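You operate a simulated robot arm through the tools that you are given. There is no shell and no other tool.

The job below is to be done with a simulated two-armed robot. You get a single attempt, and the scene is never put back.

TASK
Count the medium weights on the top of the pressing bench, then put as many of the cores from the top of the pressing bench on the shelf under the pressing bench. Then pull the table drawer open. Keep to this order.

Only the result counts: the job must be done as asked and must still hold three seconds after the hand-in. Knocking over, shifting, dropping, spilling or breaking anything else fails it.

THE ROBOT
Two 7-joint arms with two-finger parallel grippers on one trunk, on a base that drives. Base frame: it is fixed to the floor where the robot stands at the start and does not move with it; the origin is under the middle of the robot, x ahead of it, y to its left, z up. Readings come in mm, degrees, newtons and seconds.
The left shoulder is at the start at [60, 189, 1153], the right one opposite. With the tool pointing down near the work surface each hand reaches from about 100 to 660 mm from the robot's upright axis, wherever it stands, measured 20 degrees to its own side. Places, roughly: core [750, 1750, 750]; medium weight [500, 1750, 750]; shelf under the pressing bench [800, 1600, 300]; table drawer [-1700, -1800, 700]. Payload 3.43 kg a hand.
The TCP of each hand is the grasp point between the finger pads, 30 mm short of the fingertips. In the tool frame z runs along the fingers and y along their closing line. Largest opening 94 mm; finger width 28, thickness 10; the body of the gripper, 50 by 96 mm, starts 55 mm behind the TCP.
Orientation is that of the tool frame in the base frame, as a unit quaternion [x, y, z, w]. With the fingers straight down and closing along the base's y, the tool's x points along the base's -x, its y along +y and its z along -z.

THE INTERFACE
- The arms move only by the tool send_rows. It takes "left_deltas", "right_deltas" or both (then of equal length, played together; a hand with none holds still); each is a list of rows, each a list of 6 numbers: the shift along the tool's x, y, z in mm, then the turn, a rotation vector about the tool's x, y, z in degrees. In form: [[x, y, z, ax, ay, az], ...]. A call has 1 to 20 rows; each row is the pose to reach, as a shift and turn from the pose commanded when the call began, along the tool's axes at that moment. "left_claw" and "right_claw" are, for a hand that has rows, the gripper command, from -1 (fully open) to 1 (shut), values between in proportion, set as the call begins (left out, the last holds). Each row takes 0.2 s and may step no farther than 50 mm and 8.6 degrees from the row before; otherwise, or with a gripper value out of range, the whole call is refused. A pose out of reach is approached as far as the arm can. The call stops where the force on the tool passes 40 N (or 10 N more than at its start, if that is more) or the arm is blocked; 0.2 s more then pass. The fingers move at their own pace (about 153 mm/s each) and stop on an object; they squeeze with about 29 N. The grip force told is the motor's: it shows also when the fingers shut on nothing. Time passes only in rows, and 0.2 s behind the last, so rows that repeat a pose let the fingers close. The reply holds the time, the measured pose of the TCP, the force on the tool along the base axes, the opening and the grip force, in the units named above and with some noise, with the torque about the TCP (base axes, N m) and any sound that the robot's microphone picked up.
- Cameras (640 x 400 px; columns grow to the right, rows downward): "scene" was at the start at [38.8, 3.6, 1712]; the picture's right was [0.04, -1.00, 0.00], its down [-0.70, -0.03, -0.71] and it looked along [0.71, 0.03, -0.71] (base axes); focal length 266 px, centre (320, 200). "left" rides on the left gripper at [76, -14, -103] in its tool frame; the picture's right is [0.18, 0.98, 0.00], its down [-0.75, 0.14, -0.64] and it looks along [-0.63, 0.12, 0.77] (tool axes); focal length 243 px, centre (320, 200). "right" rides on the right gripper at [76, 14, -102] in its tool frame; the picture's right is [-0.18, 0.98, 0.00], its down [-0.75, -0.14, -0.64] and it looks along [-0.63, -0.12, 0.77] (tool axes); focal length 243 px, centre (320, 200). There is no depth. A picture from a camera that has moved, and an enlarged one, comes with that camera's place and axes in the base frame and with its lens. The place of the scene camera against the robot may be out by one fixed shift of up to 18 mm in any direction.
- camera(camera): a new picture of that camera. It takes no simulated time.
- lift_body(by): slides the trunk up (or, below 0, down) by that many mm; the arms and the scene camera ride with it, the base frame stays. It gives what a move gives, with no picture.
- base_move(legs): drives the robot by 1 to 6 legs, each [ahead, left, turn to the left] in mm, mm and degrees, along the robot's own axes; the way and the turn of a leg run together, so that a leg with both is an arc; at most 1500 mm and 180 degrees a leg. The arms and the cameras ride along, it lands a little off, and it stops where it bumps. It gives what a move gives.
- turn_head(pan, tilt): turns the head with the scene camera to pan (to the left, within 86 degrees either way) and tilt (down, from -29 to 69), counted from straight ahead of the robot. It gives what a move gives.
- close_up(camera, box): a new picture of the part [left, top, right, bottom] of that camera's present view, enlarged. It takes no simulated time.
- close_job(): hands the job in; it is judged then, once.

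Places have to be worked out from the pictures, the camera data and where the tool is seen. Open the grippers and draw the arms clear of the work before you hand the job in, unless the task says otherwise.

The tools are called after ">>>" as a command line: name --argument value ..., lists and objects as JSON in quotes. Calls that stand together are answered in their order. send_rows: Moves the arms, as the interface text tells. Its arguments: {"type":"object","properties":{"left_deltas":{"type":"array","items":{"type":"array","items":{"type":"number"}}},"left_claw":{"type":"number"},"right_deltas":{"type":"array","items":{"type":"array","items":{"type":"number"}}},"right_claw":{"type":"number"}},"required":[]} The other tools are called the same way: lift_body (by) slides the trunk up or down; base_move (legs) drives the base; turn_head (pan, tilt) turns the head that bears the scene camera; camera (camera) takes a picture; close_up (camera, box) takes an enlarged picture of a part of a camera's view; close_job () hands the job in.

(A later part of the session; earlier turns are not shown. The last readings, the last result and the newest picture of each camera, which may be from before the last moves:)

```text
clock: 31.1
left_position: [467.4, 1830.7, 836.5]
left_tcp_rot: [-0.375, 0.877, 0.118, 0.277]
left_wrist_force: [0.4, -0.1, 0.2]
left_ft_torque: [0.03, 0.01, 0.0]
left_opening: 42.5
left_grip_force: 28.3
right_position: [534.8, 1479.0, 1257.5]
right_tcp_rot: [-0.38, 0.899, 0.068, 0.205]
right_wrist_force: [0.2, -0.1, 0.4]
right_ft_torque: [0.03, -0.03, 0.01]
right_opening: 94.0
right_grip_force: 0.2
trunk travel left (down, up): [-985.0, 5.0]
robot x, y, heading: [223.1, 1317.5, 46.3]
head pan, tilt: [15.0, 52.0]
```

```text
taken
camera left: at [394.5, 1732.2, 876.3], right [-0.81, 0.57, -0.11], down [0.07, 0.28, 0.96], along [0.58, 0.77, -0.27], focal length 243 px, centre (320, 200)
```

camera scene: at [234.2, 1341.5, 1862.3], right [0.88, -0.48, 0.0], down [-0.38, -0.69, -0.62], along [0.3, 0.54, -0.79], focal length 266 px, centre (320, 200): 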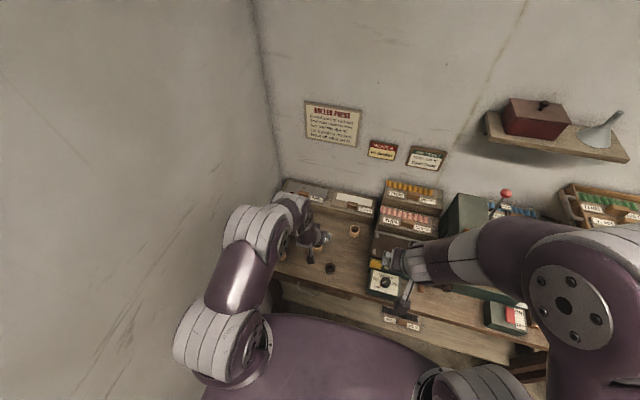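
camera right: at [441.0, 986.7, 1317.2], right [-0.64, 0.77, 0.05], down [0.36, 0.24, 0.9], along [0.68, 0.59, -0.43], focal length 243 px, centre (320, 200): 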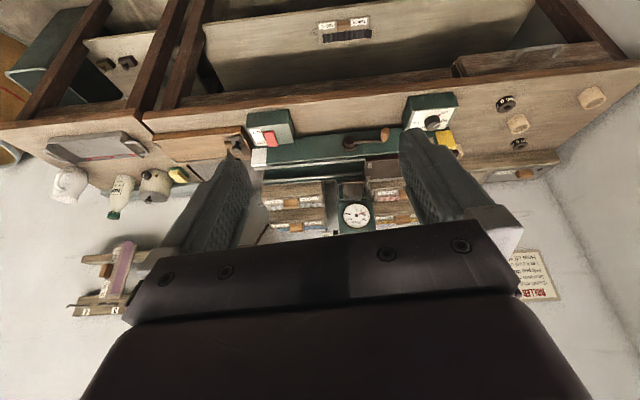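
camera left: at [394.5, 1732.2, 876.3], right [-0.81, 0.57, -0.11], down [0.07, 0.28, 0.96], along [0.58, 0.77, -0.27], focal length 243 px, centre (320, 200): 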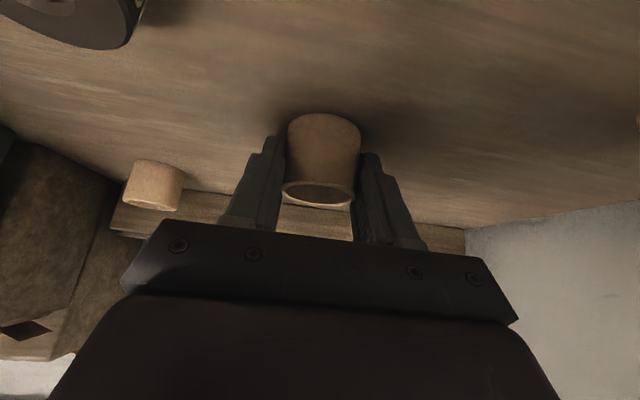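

The grip holds at 42.5 mm opening with 28 N. I lift the core 120 mm straight up.

>>> send_rows --left_deltas '[[-17.2, 0, -24.6, 0, 0, 0], [-34.4, 0, -49.2, 0, 0, 0], [-51.6, 0, -73.7, 0, 0, 0], [-68.8, 0, -98.3, 0, 0, 0], [-68.8, 0, -98.3, 0, 0, 0]]'

>>> camera --camera "left"

>>> camera --camera "scene"

```text
clock: 32.3
left_position: [467.8, 1829.4, 959.2]
left_tcp_rot: [-0.375, 0.877, 0.118, 0.276]
left_wrist_force: [-0.4, 0.7, 0.5]
left_ft_torque: [0.01, 0.0, 0.01]
left_opening: 42.5
left_grip_force: 29.1
right_position: [534.8, 1479.4, 1257.0]
right_tcp_rot: [-0.38, 0.899, 0.069, 0.204]
right_wrist_force: [-0.5, -0.3, -0.6]
right_ft_torque: [0.01, 0.01, -0.01]
right_opening: 93.9
right_grip_force: 0.2
trunk travel left (down, up): [-985.0, 5.0]
robot x, y, heading: [223.0, 1319.7, 46.1]
head pan, tilt: [15.0, 52.0]
```

```text
taken
camera left: at [394.6, 1731.8, 998.3], right [-0.81, 0.57, -0.11], down [0.07, 0.28, 0.96], along [0.58, 0.77, -0.27], focal length 243 px, centre (320, 200)
```

left: 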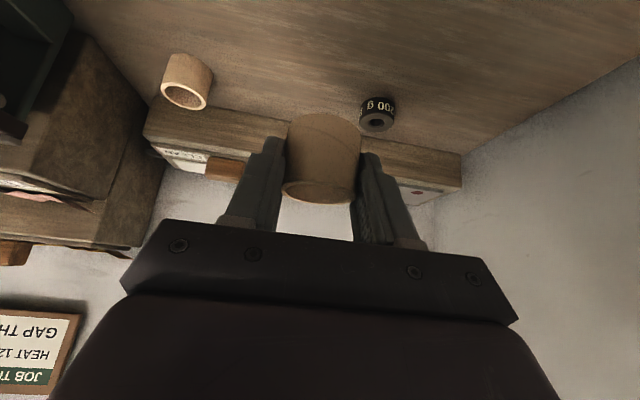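

```text
taken
camera scene: at [234.6, 1342.2, 1862.3], right [0.88, -0.48, 0.0], down [-0.38, -0.69, -0.62], along [0.3, 0.54, -0.79], focal length 266 px, centre (320, 200)
```

scene: 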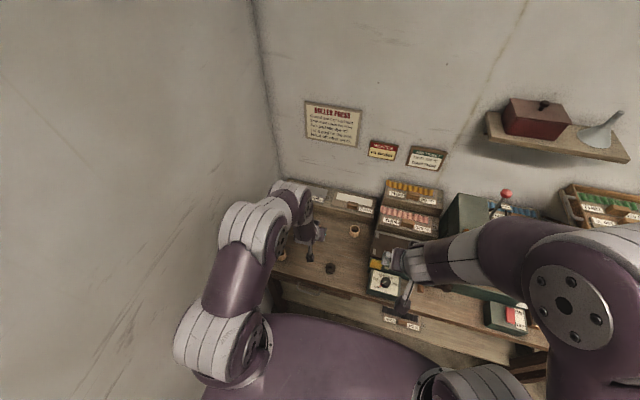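

The core looks to have pitched slightly in the grip; I zoom in to check.

>>> close_up --camera "left" --box '[220, 90, 420, 230]'

```text
2.86 times, centred on (320, 160) of left
camera zoom: at [394.6, 1731.8, 998.3], right [-0.81, 0.57, -0.11], down [0.07, 0.28, 0.96], along [0.58, 0.77, -0.27], focal length 693 px, centre (320, 314)
```

zoom: 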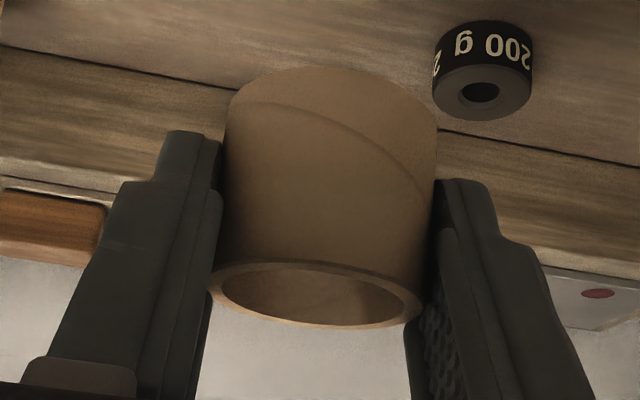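

The core is upright in the grip. I back the base off 150 mm and then draw the left hand back so that both hands are clear of the bench edge.

>>> base_move --legs '[[-150, 0, 0]]'

>>> send_rows --left_deltas '[[32.8, 0, -22.9, 0, 0, 0], [65.5, 0, -45.9, 0, 0, 0], [98.3, 0, -68.8, 0, 0, 0], [106.5, 0, -74.6, 0, 0, 0]]'

>>> camera --camera "scene"

```text
clock: 33.7
left_position: [367.6, 1723.5, 957.8]
left_tcp_rot: [-0.373, 0.878, 0.118, 0.276]
left_wrist_force: [0.1, 0.0, -0.1]
left_ft_torque: [0.01, -0.02, -0.03]
left_opening: 42.4
left_grip_force: 28.9
right_position: [433.1, 1372.2, 1257.1]
right_tcp_rot: [-0.38, 0.9, 0.069, 0.203]
right_wrist_force: [1.5, -0.7, -0.3]
right_ft_torque: [-0.02, 0.04, 0.01]
right_opening: 93.9
right_grip_force: 0.1
trunk travel left (down, up): [-985.0, 5.0]
robot x, y, heading: [118.5, 1208.1, 46.3]
head pan, tilt: [15.0, 52.0]
```

```text
clock: 34.7
left_position: [276.3, 1628.8, 957.0]
left_tcp_rot: [-0.373, 0.878, 0.117, 0.277]
left_wrist_force: [0.4, 0.2, 0.2]
left_ft_torque: [0.02, -0.03, -0.02]
left_opening: 42.4
left_grip_force: 28.8
right_position: [430.5, 1370.7, 1257.6]
right_tcp_rot: [-0.379, 0.9, 0.068, 0.204]
right_wrist_force: [-0.4, -0.3, 0.3]
right_ft_torque: [0.01, -0.01, -0.02]
right_opening: 94.1
right_grip_force: 0.1
trunk travel left (down, up): [-985.0, 5.0]
robot x, y, heading: [119.5, 1211.2, 46.3]
head pan, tilt: [15.0, 52.0]
```

```text
taken
camera scene: at [131.1, 1234.3, 1862.3], right [0.88, -0.48, 0.0], down [-0.38, -0.69, -0.62], along [0.3, 0.54, -0.79], focal length 266 px, centre (320, 200)
```

scene: 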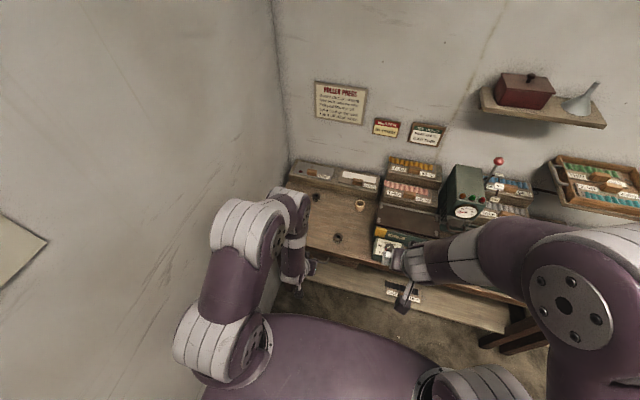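

Both hands are clear of the edge (left TCP about 138 mm in front of it). I lower the trunk 500 mm and look at the shelf.

>>> lift_body --by -500

>>> camera --camera "left"

>>> camera --camera "scene"

>>> camera --camera "right"

```text
refused: -500 is not a number from -400 to 400
```

```text
taken
camera left: at [202.9, 1530.1, 996.1], right [-0.81, 0.57, -0.11], down [0.07, 0.28, 0.96], along [0.58, 0.77, -0.27], focal length 243 px, centre (320, 200)
```

left: 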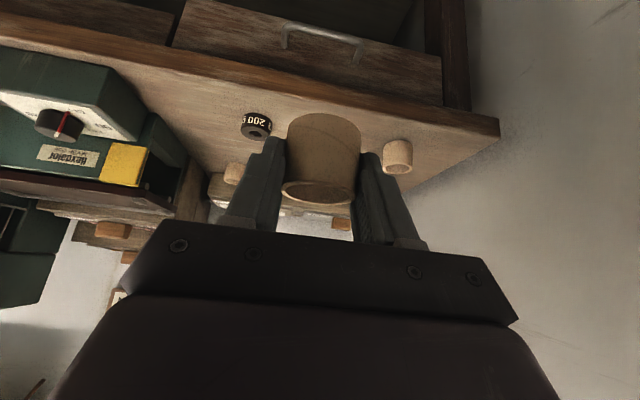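

```text
taken
camera scene: at [131.1, 1234.3, 1862.3], right [0.88, -0.48, 0.0], down [-0.38, -0.69, -0.62], along [0.3, 0.54, -0.79], focal length 266 px, centre (320, 200)
```

scene: 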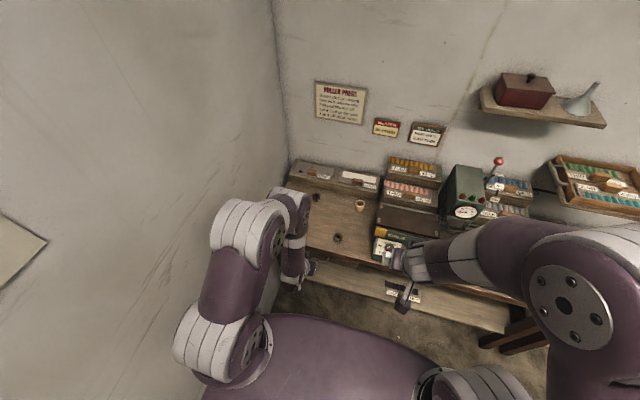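

```text
taken
camera right: at [342.1, 1302.2, 1317.4], right [-0.58, 0.81, 0.05], down [0.37, 0.22, 0.9], along [0.72, 0.54, -0.43], focal length 243 px, centre (320, 200)
```

right: 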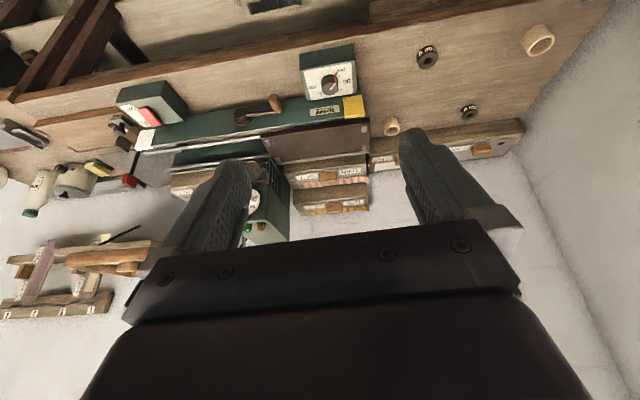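

The lift takes at most 400 mm a call. I lower the trunk 400 mm and look.

>>> lift_body --by -400

>>> camera --camera "left"

>>> camera --camera "scene"

>>> camera --camera "right"

```text
clock: 38.5
left_position: [277.1, 1626.8, 556.7]
left_tcp_rot: [-0.374, 0.877, 0.118, 0.277]
left_wrist_force: [0.2, -0.8, 0.6]
left_ft_torque: [0.01, -0.02, 0.02]
left_opening: 42.6
left_grip_force: 28.9
right_position: [431.0, 1371.3, 856.4]
right_tcp_rot: [-0.38, 0.9, 0.069, 0.205]
right_wrist_force: [-0.4, -0.9, 0.5]
right_ft_torque: [0.0, 0.03, -0.07]
right_opening: 94.1
right_grip_force: 0.1
trunk travel left (down, up): [-585.0, 405.0]
robot x, y, heading: [117.6, 1212.4, 46.0]
head pan, tilt: [15.0, 52.0]
```

```text
taken
camera left: at [203.3, 1530.5, 596.0], right [-0.81, 0.57, -0.11], down [0.07, 0.28, 0.96], along [0.58, 0.77, -0.27], focal length 243 px, centre (320, 200)
```

left: 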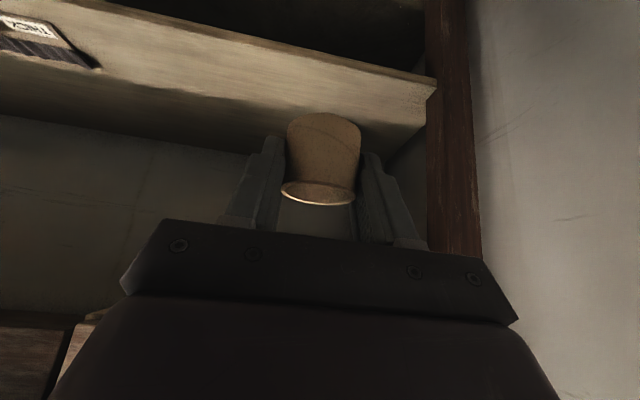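

```text
taken
camera scene: at [131.2, 1234.4, 1462.3], right [0.88, -0.48, 0.0], down [-0.38, -0.69, -0.62], along [0.3, 0.54, -0.79], focal length 266 px, centre (320, 200)
```

scene: 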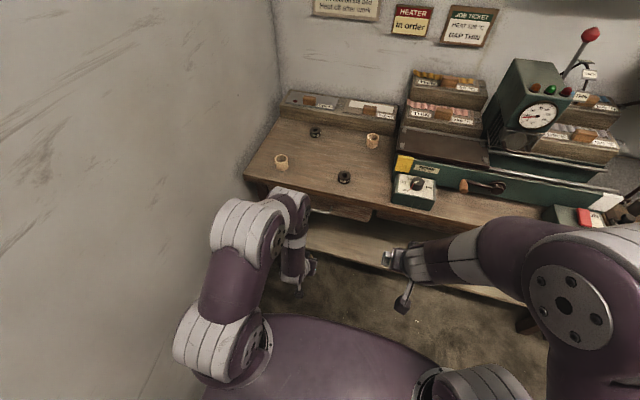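

```text
taken
camera right: at [342.2, 1302.3, 917.5], right [-0.58, 0.81, 0.05], down [0.37, 0.22, 0.9], along [0.72, 0.54, -0.43], focal length 243 px, centre (320, 200)
```

right: 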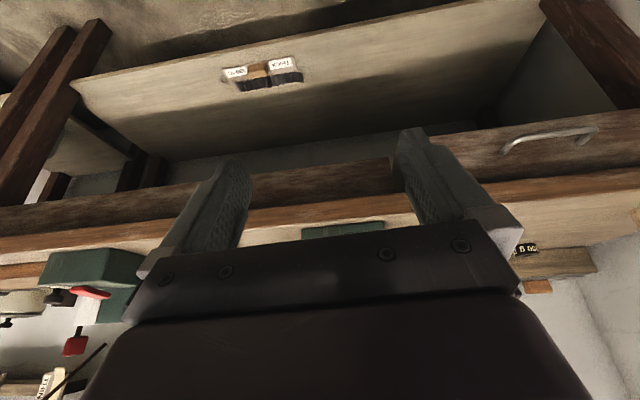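

The left camera sees the shelf's front-left end beside the leg. I zoom in there, then lower 80 mm more for a second view to fix its height.

>>> close_up --camera "left" --box '[90, 0, 490, 160]'

>>> lift_body --by -80

>>> close_up --camera "left" --box '[90, 0, 490, 160]'

```text
1.60 times, centred on (290, 80) of left
camera zoom: at [203.3, 1530.5, 596.0], right [-0.81, 0.57, -0.11], down [0.07, 0.28, 0.96], along [0.58, 0.77, -0.27], focal length 388 px, centre (368, 392)
```

zoom: 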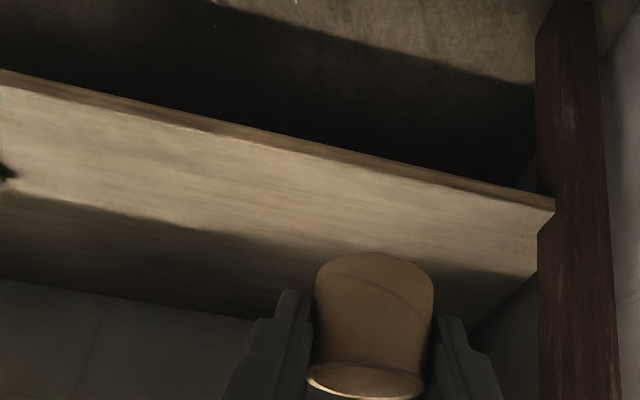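

```text
clock: 39.7
left_position: [276.0, 1628.0, 477.9]
left_tcp_rot: [-0.374, 0.877, 0.119, 0.277]
left_wrist_force: [-0.3, 0.5, -0.7]
left_ft_torque: [0.03, -0.01, -0.02]
left_opening: 42.4
left_grip_force: 28.7
right_position: [432.2, 1370.4, 776.8]
right_tcp_rot: [-0.379, 0.9, 0.068, 0.204]
right_wrist_force: [-0.2, 0.9, -0.2]
right_ft_torque: [0.0, 0.0, 0.03]
right_opening: 94.0
right_grip_force: 0.0
trunk travel left (down, up): [-505.0, 485.0]
robot x, y, heading: [119.7, 1210.9, 45.9]
head pan, tilt: [15.0, 52.0]
```

```text
1.60 times, centred on (290, 80) of left
camera zoom: at [203.3, 1530.5, 516.0], right [-0.81, 0.57, -0.11], down [0.07, 0.28, 0.96], along [0.58, 0.77, -0.27], focal length 388 px, centre (368, 392)
```

zoom: 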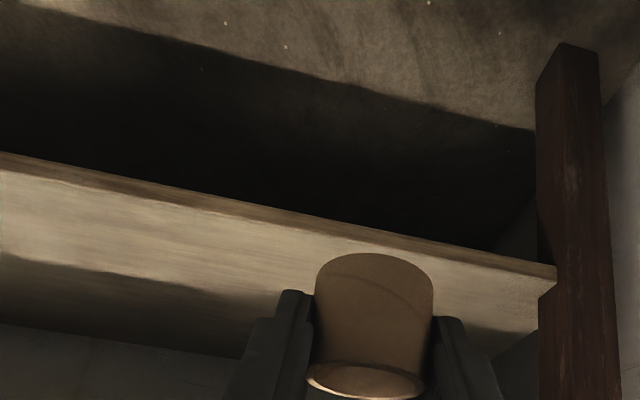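

I take the shelf top at about z = 287 with its front edge some 50 mm behind the bench edge. I look at the arm's own posture now, to judge whether the wrist clears the drawer when the hand goes in.

>>> turn_head --pan 25 --tilt 55

>>> camera --camera "scene"

>>> camera --camera "right"

```text
clock: 40.4
left_position: [277.3, 1628.7, 476.2]
left_tcp_rot: [-0.374, 0.877, 0.118, 0.276]
left_wrist_force: [-1.5, -0.1, -0.1]
left_ft_torque: [-0.03, -0.02, 0.01]
left_opening: 42.3
left_grip_force: 28.8
right_position: [430.7, 1370.0, 776.8]
right_tcp_rot: [-0.379, 0.9, 0.068, 0.205]
right_wrist_force: [-0.5, -0.2, 0.8]
right_ft_torque: [0.0, 0.04, -0.01]
right_opening: 94.0
right_grip_force: 0.0
trunk travel left (down, up): [-505.0, 485.0]
robot x, y, heading: [120.0, 1210.9, 46.3]
head pan, tilt: [25.0, 55.0]
```

```text
taken
camera scene: at [118.3, 1236.9, 1378.4], right [0.95, -0.33, 0.0], down [-0.27, -0.77, -0.57], along [0.19, 0.54, -0.82], focal length 266 px, centre (320, 200)
```

scene: 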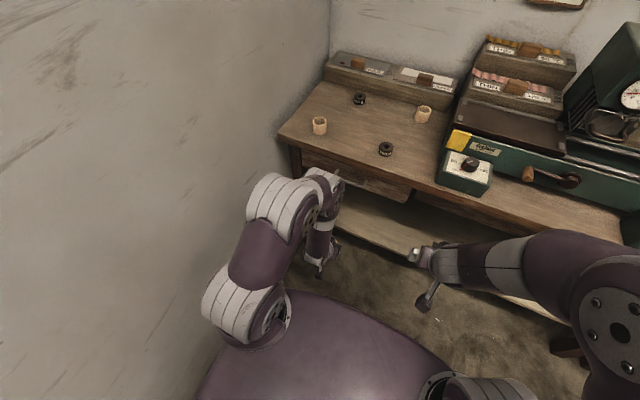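

```text
taken
camera right: at [342.2, 1302.3, 837.4], right [-0.58, 0.81, 0.05], down [0.37, 0.22, 0.9], along [0.72, 0.54, -0.43], focal length 243 px, centre (320, 200)
```

right: 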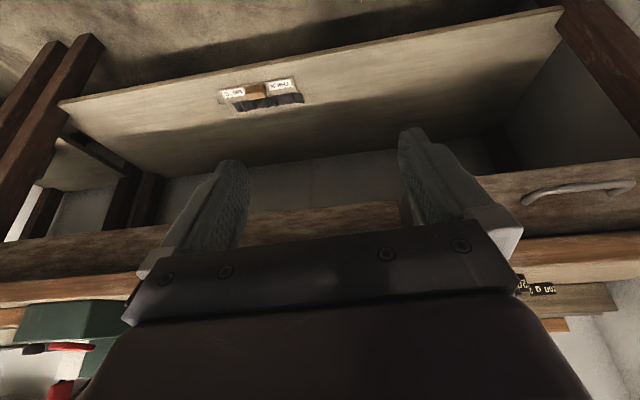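

I cannot judge the left arm's profile from above, so I turn the right hand to the left to use its camera as a side view of the left arm.

>>> send_rows --right_deltas '[[0, 0, 0, -3.4, -0.3, -7.3], [0, 0, 0, -6.7, -0.5, -14.5], [0, 0, 0, -10.1, -0.8, -21.8], [0, 0, 0, -13.5, -1.1, -29.0], [0, 0, 0, -16.8, -1.3, -36.3], [0, 0, 0, -20.2, -1.6, -43.5], [0, 0, 0, -23.5, -1.8, -50.8], [0, 0, 0, -26.9, -2.1, -58.0]]'

>>> camera --camera "right"

```text
clock: 42.2
left_position: [277.4, 1628.6, 477.2]
left_tcp_rot: [-0.374, 0.877, 0.118, 0.277]
left_wrist_force: [-0.3, 0.3, 0.2]
left_ft_torque: [0.03, 0.01, -0.03]
left_opening: 42.5
left_grip_force: 29.5
right_position: [430.5, 1371.8, 777.3]
right_tcp_rot: [0.798, -0.562, -0.168, -0.137]
right_wrist_force: [-0.7, -0.4, -0.1]
right_ft_torque: [-0.02, -0.03, -0.02]
right_opening: 94.0
right_grip_force: 0.1
right hand out of reach, approached as far as the arm can: row 3, 4, 5
trunk travel left (down, up): [-505.0, 485.0]
robot x, y, heading: [122.3, 1210.1, 45.9]
head pan, tilt: [25.0, 55.0]
```

```text
taken
camera right: at [454.5, 1259.8, 837.0], right [-0.98, -0.17, 0.05], down [-0.03, 0.43, 0.9], along [-0.17, 0.89, -0.43], focal length 243 px, centre (320, 200)
```

right: 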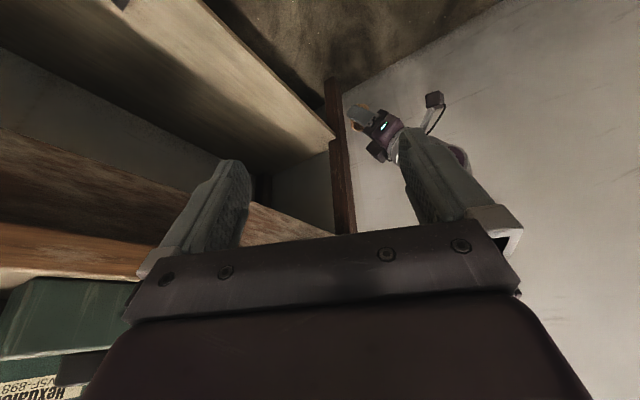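

The left hand and core appear in the right camera. I turn and pitch it up more so the wrist and forearm come into view.

>>> send_rows --right_deltas '[[0, 0, 0, -2.9, -5.2, -4.2], [0, 0, 0, -5.8, -10.3, -8.3], [0, 0, 0, -8.7, -15.5, -12.5], [0, 0, 0, -11.6, -20.6, -16.6]]'

>>> camera --camera "right"

```text
clock: 43.2
left_position: [275.7, 1627.8, 475.9]
left_tcp_rot: [-0.374, 0.877, 0.118, 0.277]
left_wrist_force: [-0.4, 0.2, 0.1]
left_ft_torque: [-0.01, 0.01, 0.01]
left_opening: 42.6
left_grip_force: 29.0
right_position: [430.3, 1371.3, 777.9]
right_tcp_rot: [0.838, -0.388, -0.341, -0.177]
right_wrist_force: [0.2, 0.5, 1.0]
right_ft_torque: [0.0, 0.01, -0.03]
right_opening: 94.2
right_grip_force: 0.0
trunk travel left (down, up): [-505.0, 485.0]
robot x, y, heading: [116.9, 1210.6, 46.2]
head pan, tilt: [25.0, 55.0]
```

```text
taken
camera right: at [501.5, 1263.8, 795.3], right [-0.84, -0.53, 0.1], down [0.04, 0.13, 0.99], along [-0.54, 0.84, -0.09], focal length 243 px, centre (320, 200)
```

right: 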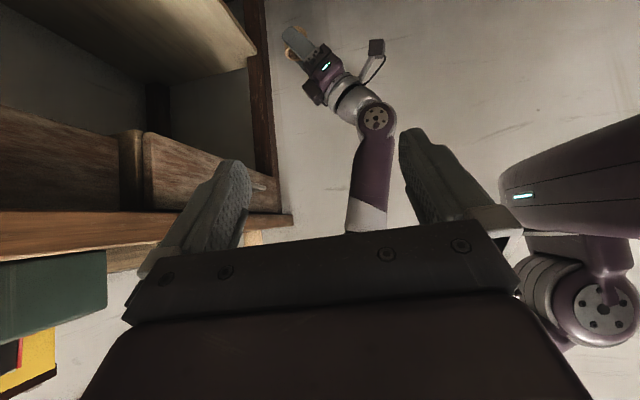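

The side view shows the forearm standing nearly vertical above the wrist, which would hit the bench front. I will lower the trunk further while raising the hand relative to it, so the forearm leans back; first the trunk goes down 140 mm.

>>> lift_body --by -140

>>> send_rows --left_deltas '[[-20.1, 0, -28.7, 0, 0, 0], [-40.2, 0, -57.3, 0, 0, 0], [-60.2, 0, -86, 0, 0, 0], [-80.3, 0, -114.7, 0, 0, 0]]'

>>> camera --camera "right"

```text
clock: 44.9
left_position: [276.2, 1628.2, 336.5]
left_tcp_rot: [-0.373, 0.878, 0.117, 0.277]
left_wrist_force: [0.3, 0.3, 0.3]
left_ft_torque: [-0.01, -0.02, 0.01]
left_opening: 42.7
left_grip_force: 28.5
right_position: [430.6, 1370.4, 637.9]
right_tcp_rot: [0.837, -0.389, -0.341, -0.177]
right_wrist_force: [0.2, -0.1, -0.3]
right_ft_torque: [-0.01, -0.02, 0.04]
right_opening: 93.8
right_grip_force: 0.0
trunk travel left (down, up): [-365.0, 625.0]
robot x, y, heading: [115.9, 1211.9, 46.1]
head pan, tilt: [25.0, 55.0]
```

```text
clock: 45.9
left_position: [277.3, 1627.9, 477.5]
left_tcp_rot: [-0.374, 0.877, 0.118, 0.277]
left_wrist_force: [-0.8, -0.1, -1.3]
left_ft_torque: [0.0, 0.0, -0.03]
left_opening: 42.4
left_grip_force: 29.5
right_position: [431.7, 1371.0, 638.3]
right_tcp_rot: [0.837, -0.389, -0.341, -0.178]
right_wrist_force: [-0.6, 0.1, 0.2]
right_ft_torque: [0.0, 0.02, 0.0]
right_opening: 94.0
right_grip_force: 0.1
trunk travel left (down, up): [-365.0, 625.0]
robot x, y, heading: [118.3, 1211.7, 45.9]
head pan, tilt: [25.0, 55.0]
```

```text
taken
camera right: at [501.1, 1263.5, 655.6], right [-0.84, -0.53, 0.1], down [0.04, 0.13, 0.99], along [-0.53, 0.84, -0.09], focal length 243 px, centre (320, 200)
```

right: 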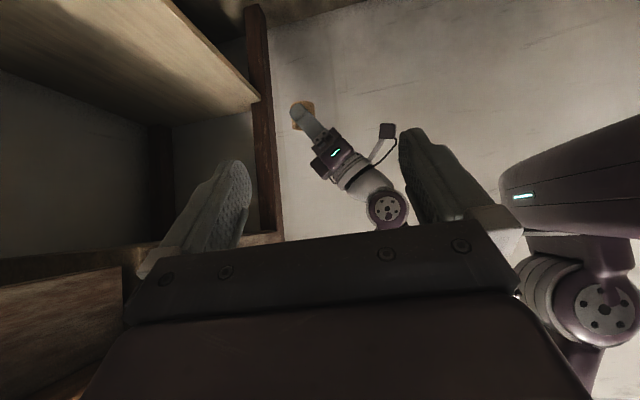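

The wrist is now raised relative to the trunk. I lower the trunk another 110 mm, which puts the core's bottom at about z = 326, some 35–40 mm above the shelf.

>>> lift_body --by -110

>>> camera --camera "right"

>>> camera --camera "left"

>>> camera --camera "scene"

```text
clock: 47.3
left_position: [276.8, 1628.4, 367.7]
left_tcp_rot: [-0.373, 0.878, 0.118, 0.277]
left_wrist_force: [-0.8, -0.1, -0.5]
left_ft_torque: [0.07, 0.01, 0.02]
left_opening: 42.5
left_grip_force: 28.8
right_position: [431.8, 1370.6, 527.9]
right_tcp_rot: [0.838, -0.389, -0.34, -0.177]
right_wrist_force: [0.1, 0.1, 0.2]
right_ft_torque: [-0.01, 0.02, 0.04]
right_opening: 94.0
right_grip_force: 0.1
trunk travel left (down, up): [-255.0, 735.0]
robot x, y, heading: [119.6, 1211.6, 46.2]
head pan, tilt: [25.0, 55.0]
```

```text
taken
camera right: at [501.1, 1263.7, 545.6], right [-0.84, -0.53, 0.1], down [0.04, 0.13, 0.99], along [-0.53, 0.84, -0.09], focal length 243 px, centre (320, 200)
```

right: 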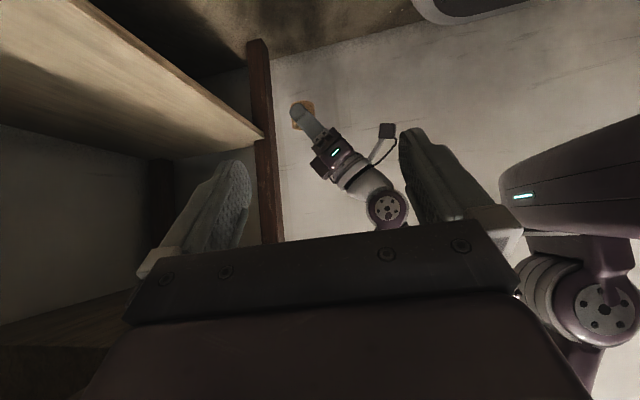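

```text
taken
camera left: at [203.5, 1530.3, 406.8], right [-0.81, 0.57, -0.11], down [0.07, 0.28, 0.96], along [0.58, 0.77, -0.27], focal length 243 px, centre (320, 200)
```

left: 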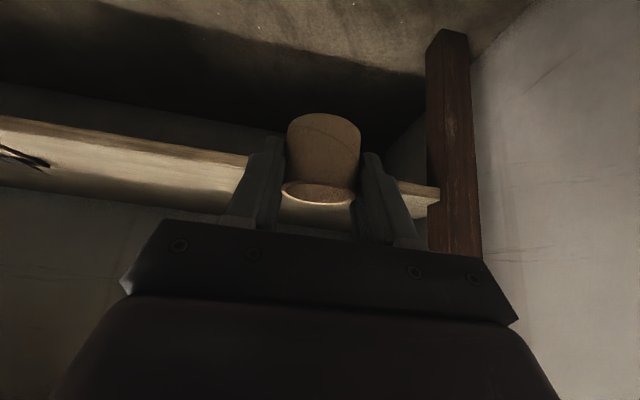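

```text
taken
camera scene: at [118.2, 1236.8, 1128.5], right [0.95, -0.32, 0.0], down [-0.27, -0.77, -0.57], along [0.19, 0.54, -0.82], focal length 266 px, centre (320, 200)
```

scene: 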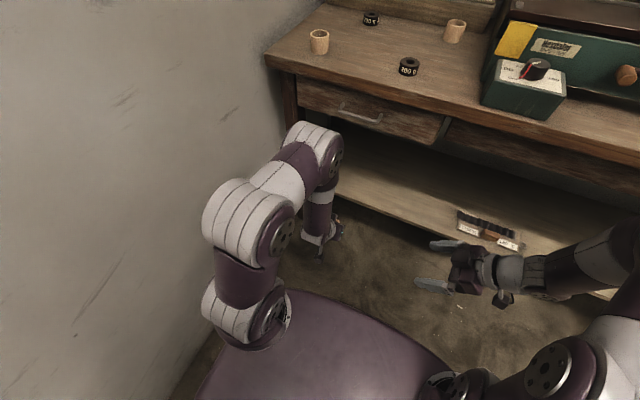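

I zoom in on the shelf end in the left camera to refine its height.

>>> close_up --camera "left" --box '[380, 130, 500, 205]'

>>> close_up --camera "left" --box '[0, 80, 260, 242]'

```text
5.33 times, centred on (440, 168) of left
camera zoom: at [203.5, 1530.3, 406.8], right [-0.81, 0.57, -0.11], down [0.07, 0.28, 0.96], along [0.58, 0.77, -0.27], focal length 1294 px, centre (-320, 373)
```

zoom: 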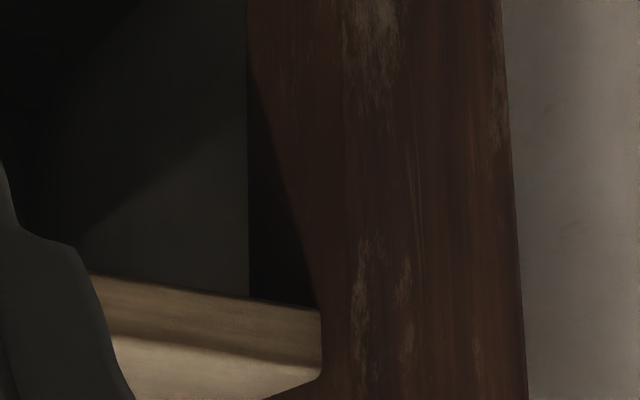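

```text
2.46 times, centred on (130, 161) of left
camera zoom: at [203.5, 1530.3, 406.8], right [-0.81, 0.57, -0.11], down [0.07, 0.28, 0.96], along [0.58, 0.77, -0.27], focal length 597 px, centre (788, 296)
```

zoom: 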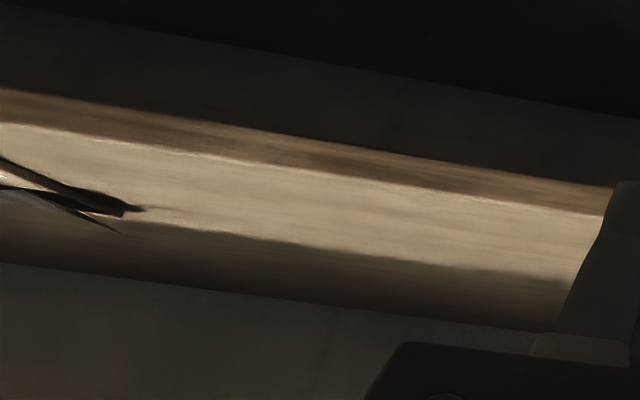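

Three views now agree on the shelf top at z ≈ 297, front edge n ≈ 35. I move the core forward 137 mm toward the shelf and check from the side.

>>> send_rows --left_deltas '[[-37.4, 0, 26.2, 0, 0, 0], [-74.7, 0, 52.3, 0, 0, 0], [-112.2, 0, 78.6, 0, 0, 0]]'

>>> camera --camera "right"

>>> camera --camera "left"

>>> camera --camera "scene"

```text
clock: 48.1
left_position: [373.5, 1727.3, 369.5]
left_tcp_rot: [-0.373, 0.878, 0.118, 0.276]
left_wrist_force: [-0.1, -0.1, 0.5]
left_ft_torque: [-0.05, 0.02, -0.01]
left_opening: 42.6
left_grip_force: 28.9
right_position: [430.4, 1371.8, 527.2]
right_tcp_rot: [0.837, -0.389, -0.341, -0.177]
right_wrist_force: [-0.2, -0.3, 0.1]
right_ft_torque: [0.01, 0.04, 0.02]
right_opening: 94.1
right_grip_force: 0.1
trunk travel left (down, up): [-255.0, 735.0]
robot x, y, heading: [114.9, 1212.9, 46.0]
head pan, tilt: [25.0, 55.0]
```

```text
taken
camera right: at [501.2, 1263.8, 545.5], right [-0.84, -0.53, 0.1], down [0.04, 0.13, 0.99], along [-0.53, 0.84, -0.09], focal length 243 px, centre (320, 200)
```

right: 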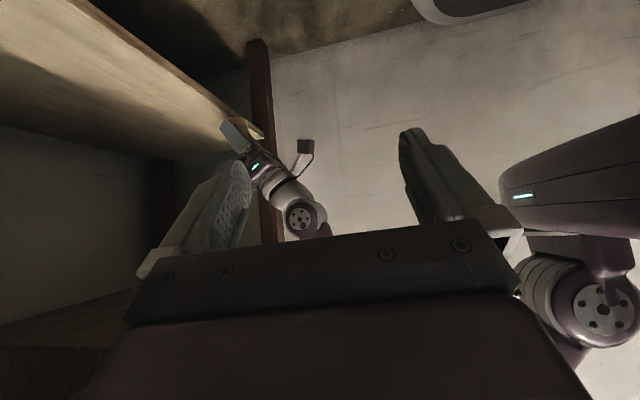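

```text
taken
camera left: at [299.2, 1629.9, 408.2], right [-0.81, 0.57, -0.11], down [0.07, 0.28, 0.96], along [0.58, 0.77, -0.27], focal length 243 px, centre (320, 200)
```

left: 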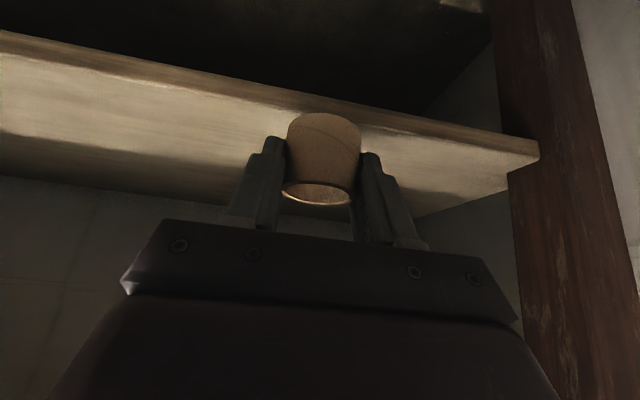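

```text
taken
camera scene: at [118.3, 1237.0, 1128.4], right [0.95, -0.32, 0.0], down [-0.27, -0.78, -0.57], along [0.19, 0.54, -0.82], focal length 266 px, centre (320, 200)
```

scene: 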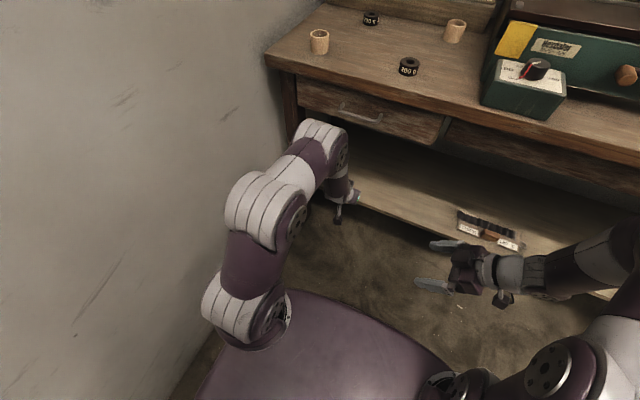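

The forearm leans back but the elbow would come near the drawer handle, so I back the base 80 mm and reach farther instead.

>>> base_move --legs '[[-80, 0, 0]]'

>>> send_rows --left_deltas '[[-36, 0, 25.2, 0, 0, 0], [-72, 0, 50.4, 0, 0, 0], [-107, 0, 75, 0, 0, 0]]'

>>> camera --camera "left"

>>> camera --camera "scene"

```text
clock: 49.2
left_position: [313.9, 1668.9, 369.2]
left_tcp_rot: [-0.375, 0.877, 0.119, 0.277]
left_wrist_force: [0.7, -0.8, -0.6]
left_ft_torque: [0.02, -0.01, -0.01]
left_opening: 42.5
left_grip_force: 28.5
right_position: [373.8, 1312.8, 527.6]
right_tcp_rot: [0.838, -0.388, -0.34, -0.177]
right_wrist_force: [-0.1, 0.0, 0.1]
right_ft_torque: [0.02, 0.01, 0.0]
right_opening: 93.9
right_grip_force: 0.0
trunk travel left (down, up): [-255.0, 735.0]
robot x, y, heading: [63.9, 1149.9, 46.0]
head pan, tilt: [25.0, 55.0]
```

```text
clock: 50.0
left_position: [397.9, 1759.0, 368.2]
left_tcp_rot: [-0.375, 0.877, 0.119, 0.275]
left_wrist_force: [0.0, 0.6, 0.0]
left_ft_torque: [-0.04, 0.0, 0.0]
left_opening: 42.3
left_grip_force: 28.8
left hand out of reach, approached as far as the arm can: row 3
right_position: [374.5, 1313.4, 527.8]
right_tcp_rot: [0.838, -0.388, -0.34, -0.177]
right_wrist_force: [-0.5, -0.3, 0.5]
right_ft_torque: [0.03, -0.01, 0.0]
right_opening: 93.8
right_grip_force: 0.0
trunk travel left (down, up): [-255.0, 735.0]
robot x, y, heading: [61.8, 1154.4, 46.6]
head pan, tilt: [25.0, 55.0]
```

```text
taken
camera left: at [325.0, 1660.8, 408.2], right [-0.82, 0.57, -0.1], down [0.07, 0.28, 0.96], along [0.57, 0.77, -0.27], focal length 243 px, centre (320, 200)
```

left: 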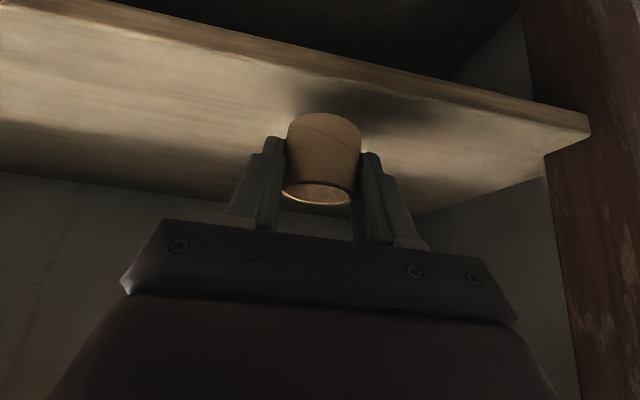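

```text
taken
camera scene: at [61.3, 1177.4, 1128.5], right [0.95, -0.32, 0.0], down [-0.26, -0.78, -0.57], along [0.18, 0.54, -0.82], focal length 266 px, centre (320, 200)
```

scene: 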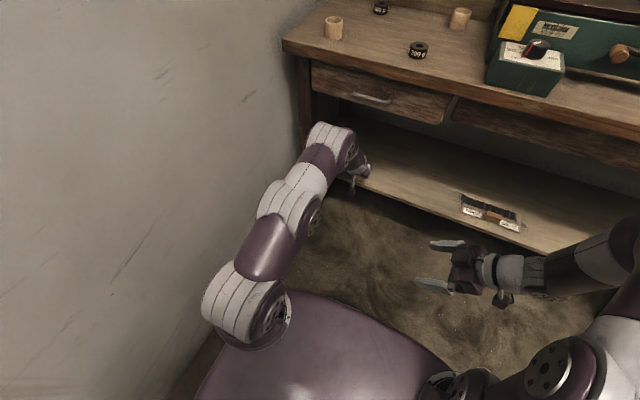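

The arm is at full stretch with the core at n ≈ 50, just over the shelf's front. I drive the base 60 mm forward, which carries the core to about 75 mm inside the shelf edge.

>>> base_move --legs '[[60, 0, 0]]'

>>> camera --camera "left"

>>> camera --camera "scene"

>>> camera --camera "right"

```text
clock: 50.9
left_position: [440.3, 1803.0, 369.8]
left_tcp_rot: [-0.376, 0.877, 0.12, 0.275]
left_wrist_force: [0.4, -0.3, 0.3]
left_ft_torque: [-0.01, 0.01, -0.02]
left_opening: 42.3
left_grip_force: 28.9
right_position: [414.3, 1356.4, 528.3]
right_tcp_rot: [0.838, -0.387, -0.341, -0.175]
right_wrist_force: [0.3, 0.0, 0.4]
right_ft_torque: [0.0, -0.02, -0.03]
right_opening: 93.5
right_grip_force: 0.0
trunk travel left (down, up): [-255.0, 735.0]
robot x, y, heading: [104.0, 1199.0, 46.1]
head pan, tilt: [25.0, 55.0]
```

```text
taken
camera left: at [367.1, 1704.1, 408.1], right [-0.82, 0.57, -0.1], down [0.07, 0.28, 0.96], along [0.57, 0.77, -0.27], focal length 243 px, centre (320, 200)
```

left: 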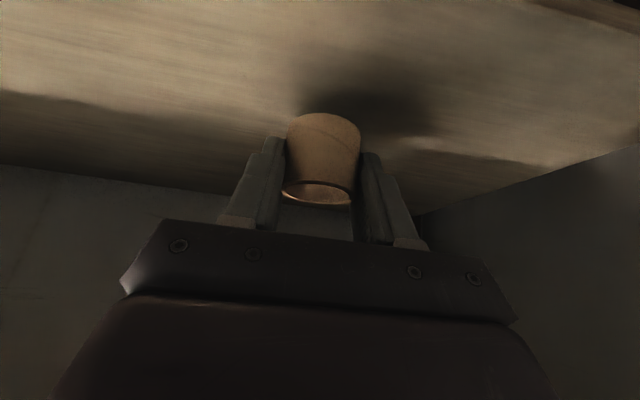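

```text
taken
camera scene: at [103.1, 1221.3, 1128.4], right [0.95, -0.32, 0.0], down [-0.26, -0.78, -0.57], along [0.18, 0.54, -0.82], focal length 266 px, centre (320, 200)
```

scene: 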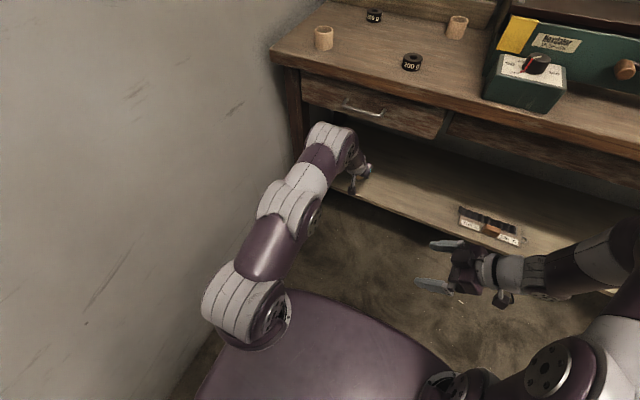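

```text
taken
camera right: at [485.8, 1248.9, 545.4], right [-0.84, -0.53, 0.1], down [0.04, 0.13, 0.99], along [-0.54, 0.84, -0.09], focal length 243 px, centre (320, 200)
```

right: 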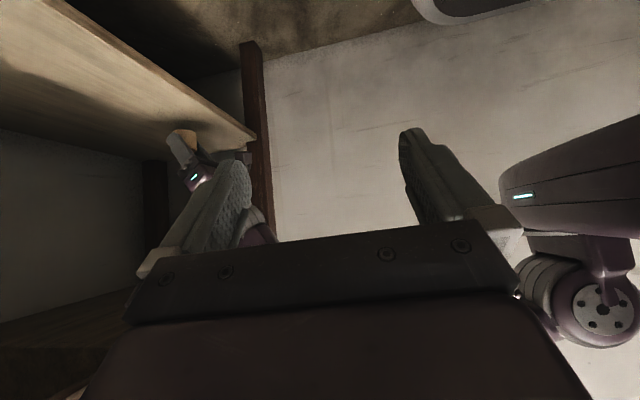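

The core is about 111 mm behind the bench edge, over the shelf, with nothing touching. I lower the trunk 25 mm toward the shelf.

>>> lift_body --by -25

>>> close_up --camera "left" --box '[220, 60, 420, 220]'

>>> close_up --camera "right" --box '[100, 90, 280, 210]'

```text
clock: 51.6
left_position: [439.9, 1802.8, 343.9]
left_tcp_rot: [-0.376, 0.877, 0.119, 0.276]
left_wrist_force: [0.1, -0.7, 0.0]
left_ft_torque: [-0.01, 0.03, 0.0]
left_opening: 42.5
left_grip_force: 29.1
right_position: [414.6, 1355.3, 501.7]
right_tcp_rot: [0.838, -0.388, -0.341, -0.177]
right_wrist_force: [-0.1, 0.5, 0.4]
right_ft_torque: [0.02, 0.0, -0.01]
right_opening: 94.1
right_grip_force: 0.1
trunk travel left (down, up): [-230.0, 760.0]
robot x, y, heading: [101.7, 1196.5, 45.9]
head pan, tilt: [25.0, 55.0]
```

```text
2.50 times, centred on (320, 140) of left
camera zoom: at [367.0, 1704.1, 383.5], right [-0.82, 0.57, -0.1], down [0.07, 0.28, 0.96], along [0.57, 0.78, -0.27], focal length 606 px, centre (320, 350)
```

zoom: 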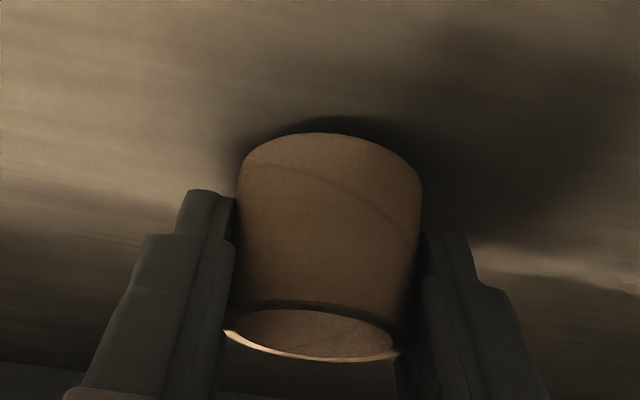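

```text
3.33 times, centred on (190, 150) of right
camera zoom: at [485.7, 1248.7, 520.6], right [-0.84, -0.53, 0.1], down [0.04, 0.13, 0.99], along [-0.54, 0.84, -0.09], focal length 809 px, centre (753, 367)
```

zoom: 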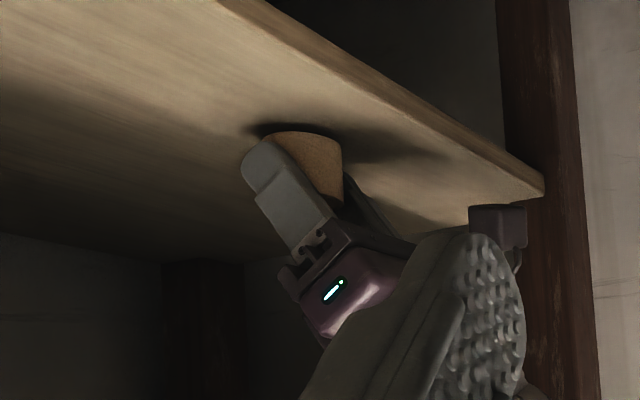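

The contact shadow is closing in and no force shows yet. I lower 3 mm at a time.

>>> lift_body --by -3

>>> lift_body --by -2

>>> close_up --camera "left" --box '[220, 60, 420, 220]'

```text
clock: 52.2
left_position: [439.1, 1802.3, 340.8]
left_tcp_rot: [-0.376, 0.877, 0.12, 0.276]
left_wrist_force: [1.0, 1.2, 0.3]
left_ft_torque: [-0.02, 0.02, 0.0]
left_opening: 42.5
left_grip_force: 29.2
right_position: [415.6, 1356.0, 499.5]
right_tcp_rot: [0.838, -0.388, -0.341, -0.177]
right_wrist_force: [-0.5, 0.6, 0.0]
right_ft_torque: [-0.02, -0.01, -0.01]
right_opening: 93.9
right_grip_force: 0.1
trunk travel left (down, up): [-227.0, 763.0]
robot x, y, heading: [105.6, 1196.9, 46.1]
head pan, tilt: [25.0, 55.0]
```

```text
clock: 52.7
left_position: [438.9, 1802.6, 339.3]
left_tcp_rot: [-0.376, 0.877, 0.12, 0.275]
left_wrist_force: [0.2, -0.4, -0.6]
left_ft_torque: [0.0, 0.01, 0.0]
left_opening: 42.5
left_grip_force: 29.2
right_position: [414.9, 1356.1, 496.9]
right_tcp_rot: [0.838, -0.388, -0.341, -0.176]
right_wrist_force: [0.8, 0.0, -1.2]
right_ft_torque: [0.01, -0.02, 0.02]
right_opening: 93.8
right_grip_force: 0.1
trunk travel left (down, up): [-225.0, 765.0]
robot x, y, heading: [104.8, 1196.9, 46.2]
head pan, tilt: [25.0, 55.0]
```

```text
2.50 times, centred on (320, 140) of left
camera zoom: at [367.0, 1704.1, 378.3], right [-0.82, 0.57, -0.1], down [0.07, 0.28, 0.96], along [0.57, 0.77, -0.27], focal length 606 px, centre (320, 350)
```

zoom: 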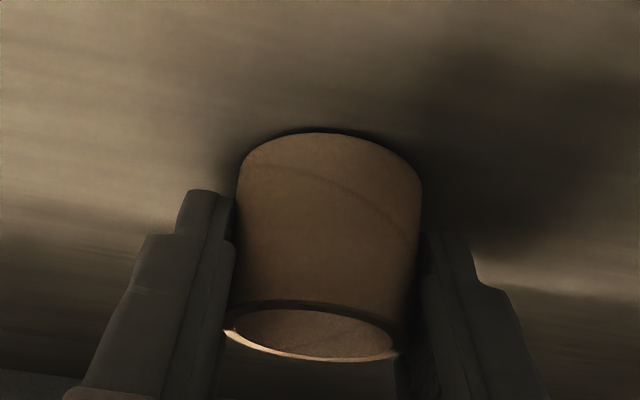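

Still a thin gap and no contact force. I go down in 2 mm steps.

>>> lift_body --by -2

>>> lift_body --by -2

>>> close_up --camera "left" --box '[220, 60, 420, 220]'

```text
clock: 53.2
left_position: [439.7, 1801.7, 337.5]
left_tcp_rot: [-0.375, 0.877, 0.12, 0.277]
left_wrist_force: [-0.2, -0.1, -0.4]
left_ft_torque: [0.0, -0.04, 0.01]
left_opening: 42.1
left_grip_force: 29.0
right_position: [415.6, 1355.9, 495.6]
right_tcp_rot: [0.838, -0.387, -0.342, -0.176]
right_wrist_force: [-0.4, -0.6, 0.2]
right_ft_torque: [0.0, 0.02, -0.02]
right_opening: 94.0
right_grip_force: 0.1
trunk travel left (down, up): [-223.0, 767.0]
robot x, y, heading: [105.4, 1198.9, 46.0]
head pan, tilt: [25.0, 55.0]
```

```text
clock: 53.7
left_position: [439.2, 1802.1, 336.4]
left_tcp_rot: [-0.375, 0.876, 0.121, 0.277]
left_wrist_force: [-3.2, -2.3, 7.9]
left_ft_torque: [-0.17, -0.06, -0.07]
left_opening: 42.3
left_grip_force: 29.0
right_position: [414.4, 1355.1, 493.8]
right_tcp_rot: [0.838, -0.388, -0.34, -0.176]
right_wrist_force: [0.7, 0.0, 0.4]
right_ft_torque: [0.01, 0.0, 0.01]
right_opening: 94.0
right_grip_force: 0.2
trunk travel left (down, up): [-221.0, 769.0]
robot x, y, heading: [100.4, 1198.4, 46.3]
head pan, tilt: [25.0, 55.0]
```

```text
2.50 times, centred on (320, 140) of left
camera zoom: at [367.2, 1704.2, 375.8], right [-0.82, 0.57, -0.1], down [0.07, 0.27, 0.96], along [0.57, 0.78, -0.26], focal length 606 px, centre (320, 350)
```

zoom: 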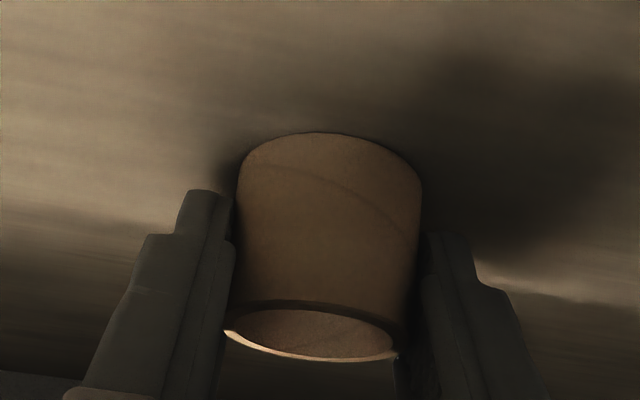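

Contact shows at 7.9 N, so the core stands on the shelf (z ≈ 295). I open the left gripper.

>>> send_rows --left_deltas '[[0, 0, 0, 0, 0, 0], [0, 0, 0, 0, 0, 0], [0, 0, 0, 0, 0, 0], [0, 0, 0, 0, 0, 0]]' --left_claw -1

>>> camera --camera "left"

>>> close_up --camera "right" --box '[100, 90, 280, 210]'

```text
clock: 54.7
left_position: [440.6, 1802.7, 334.6]
left_tcp_rot: [-0.375, 0.877, 0.12, 0.277]
left_wrist_force: [0.3, -0.6, 0.0]
left_ft_torque: [-0.01, -0.02, -0.01]
left_opening: 93.9
left_grip_force: 0.1
right_position: [415.0, 1355.3, 492.5]
right_tcp_rot: [0.838, -0.387, -0.341, -0.177]
right_wrist_force: [-0.2, 0.8, -0.9]
right_ft_torque: [0.01, 0.01, -0.01]
right_opening: 94.1
right_grip_force: 0.2
trunk travel left (down, up): [-221.0, 769.0]
robot x, y, heading: [103.2, 1193.4, 46.0]
head pan, tilt: [25.0, 55.0]
```

```text
taken
camera left: at [367.0, 1704.1, 374.3], right [-0.82, 0.57, -0.1], down [0.07, 0.28, 0.96], along [0.57, 0.77, -0.27], focal length 243 px, centre (320, 200)
```

left: 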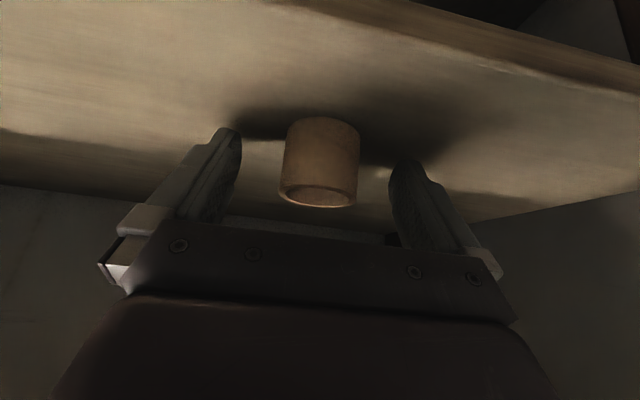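

```text
3.33 times, centred on (190, 150) of right
camera zoom: at [485.7, 1248.8, 511.5], right [-0.84, -0.53, 0.1], down [0.04, 0.13, 0.99], along [-0.54, 0.84, -0.09], focal length 809 px, centre (753, 367)
```

zoom: 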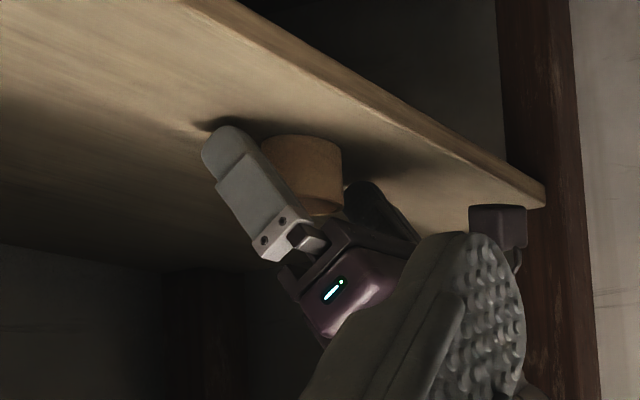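

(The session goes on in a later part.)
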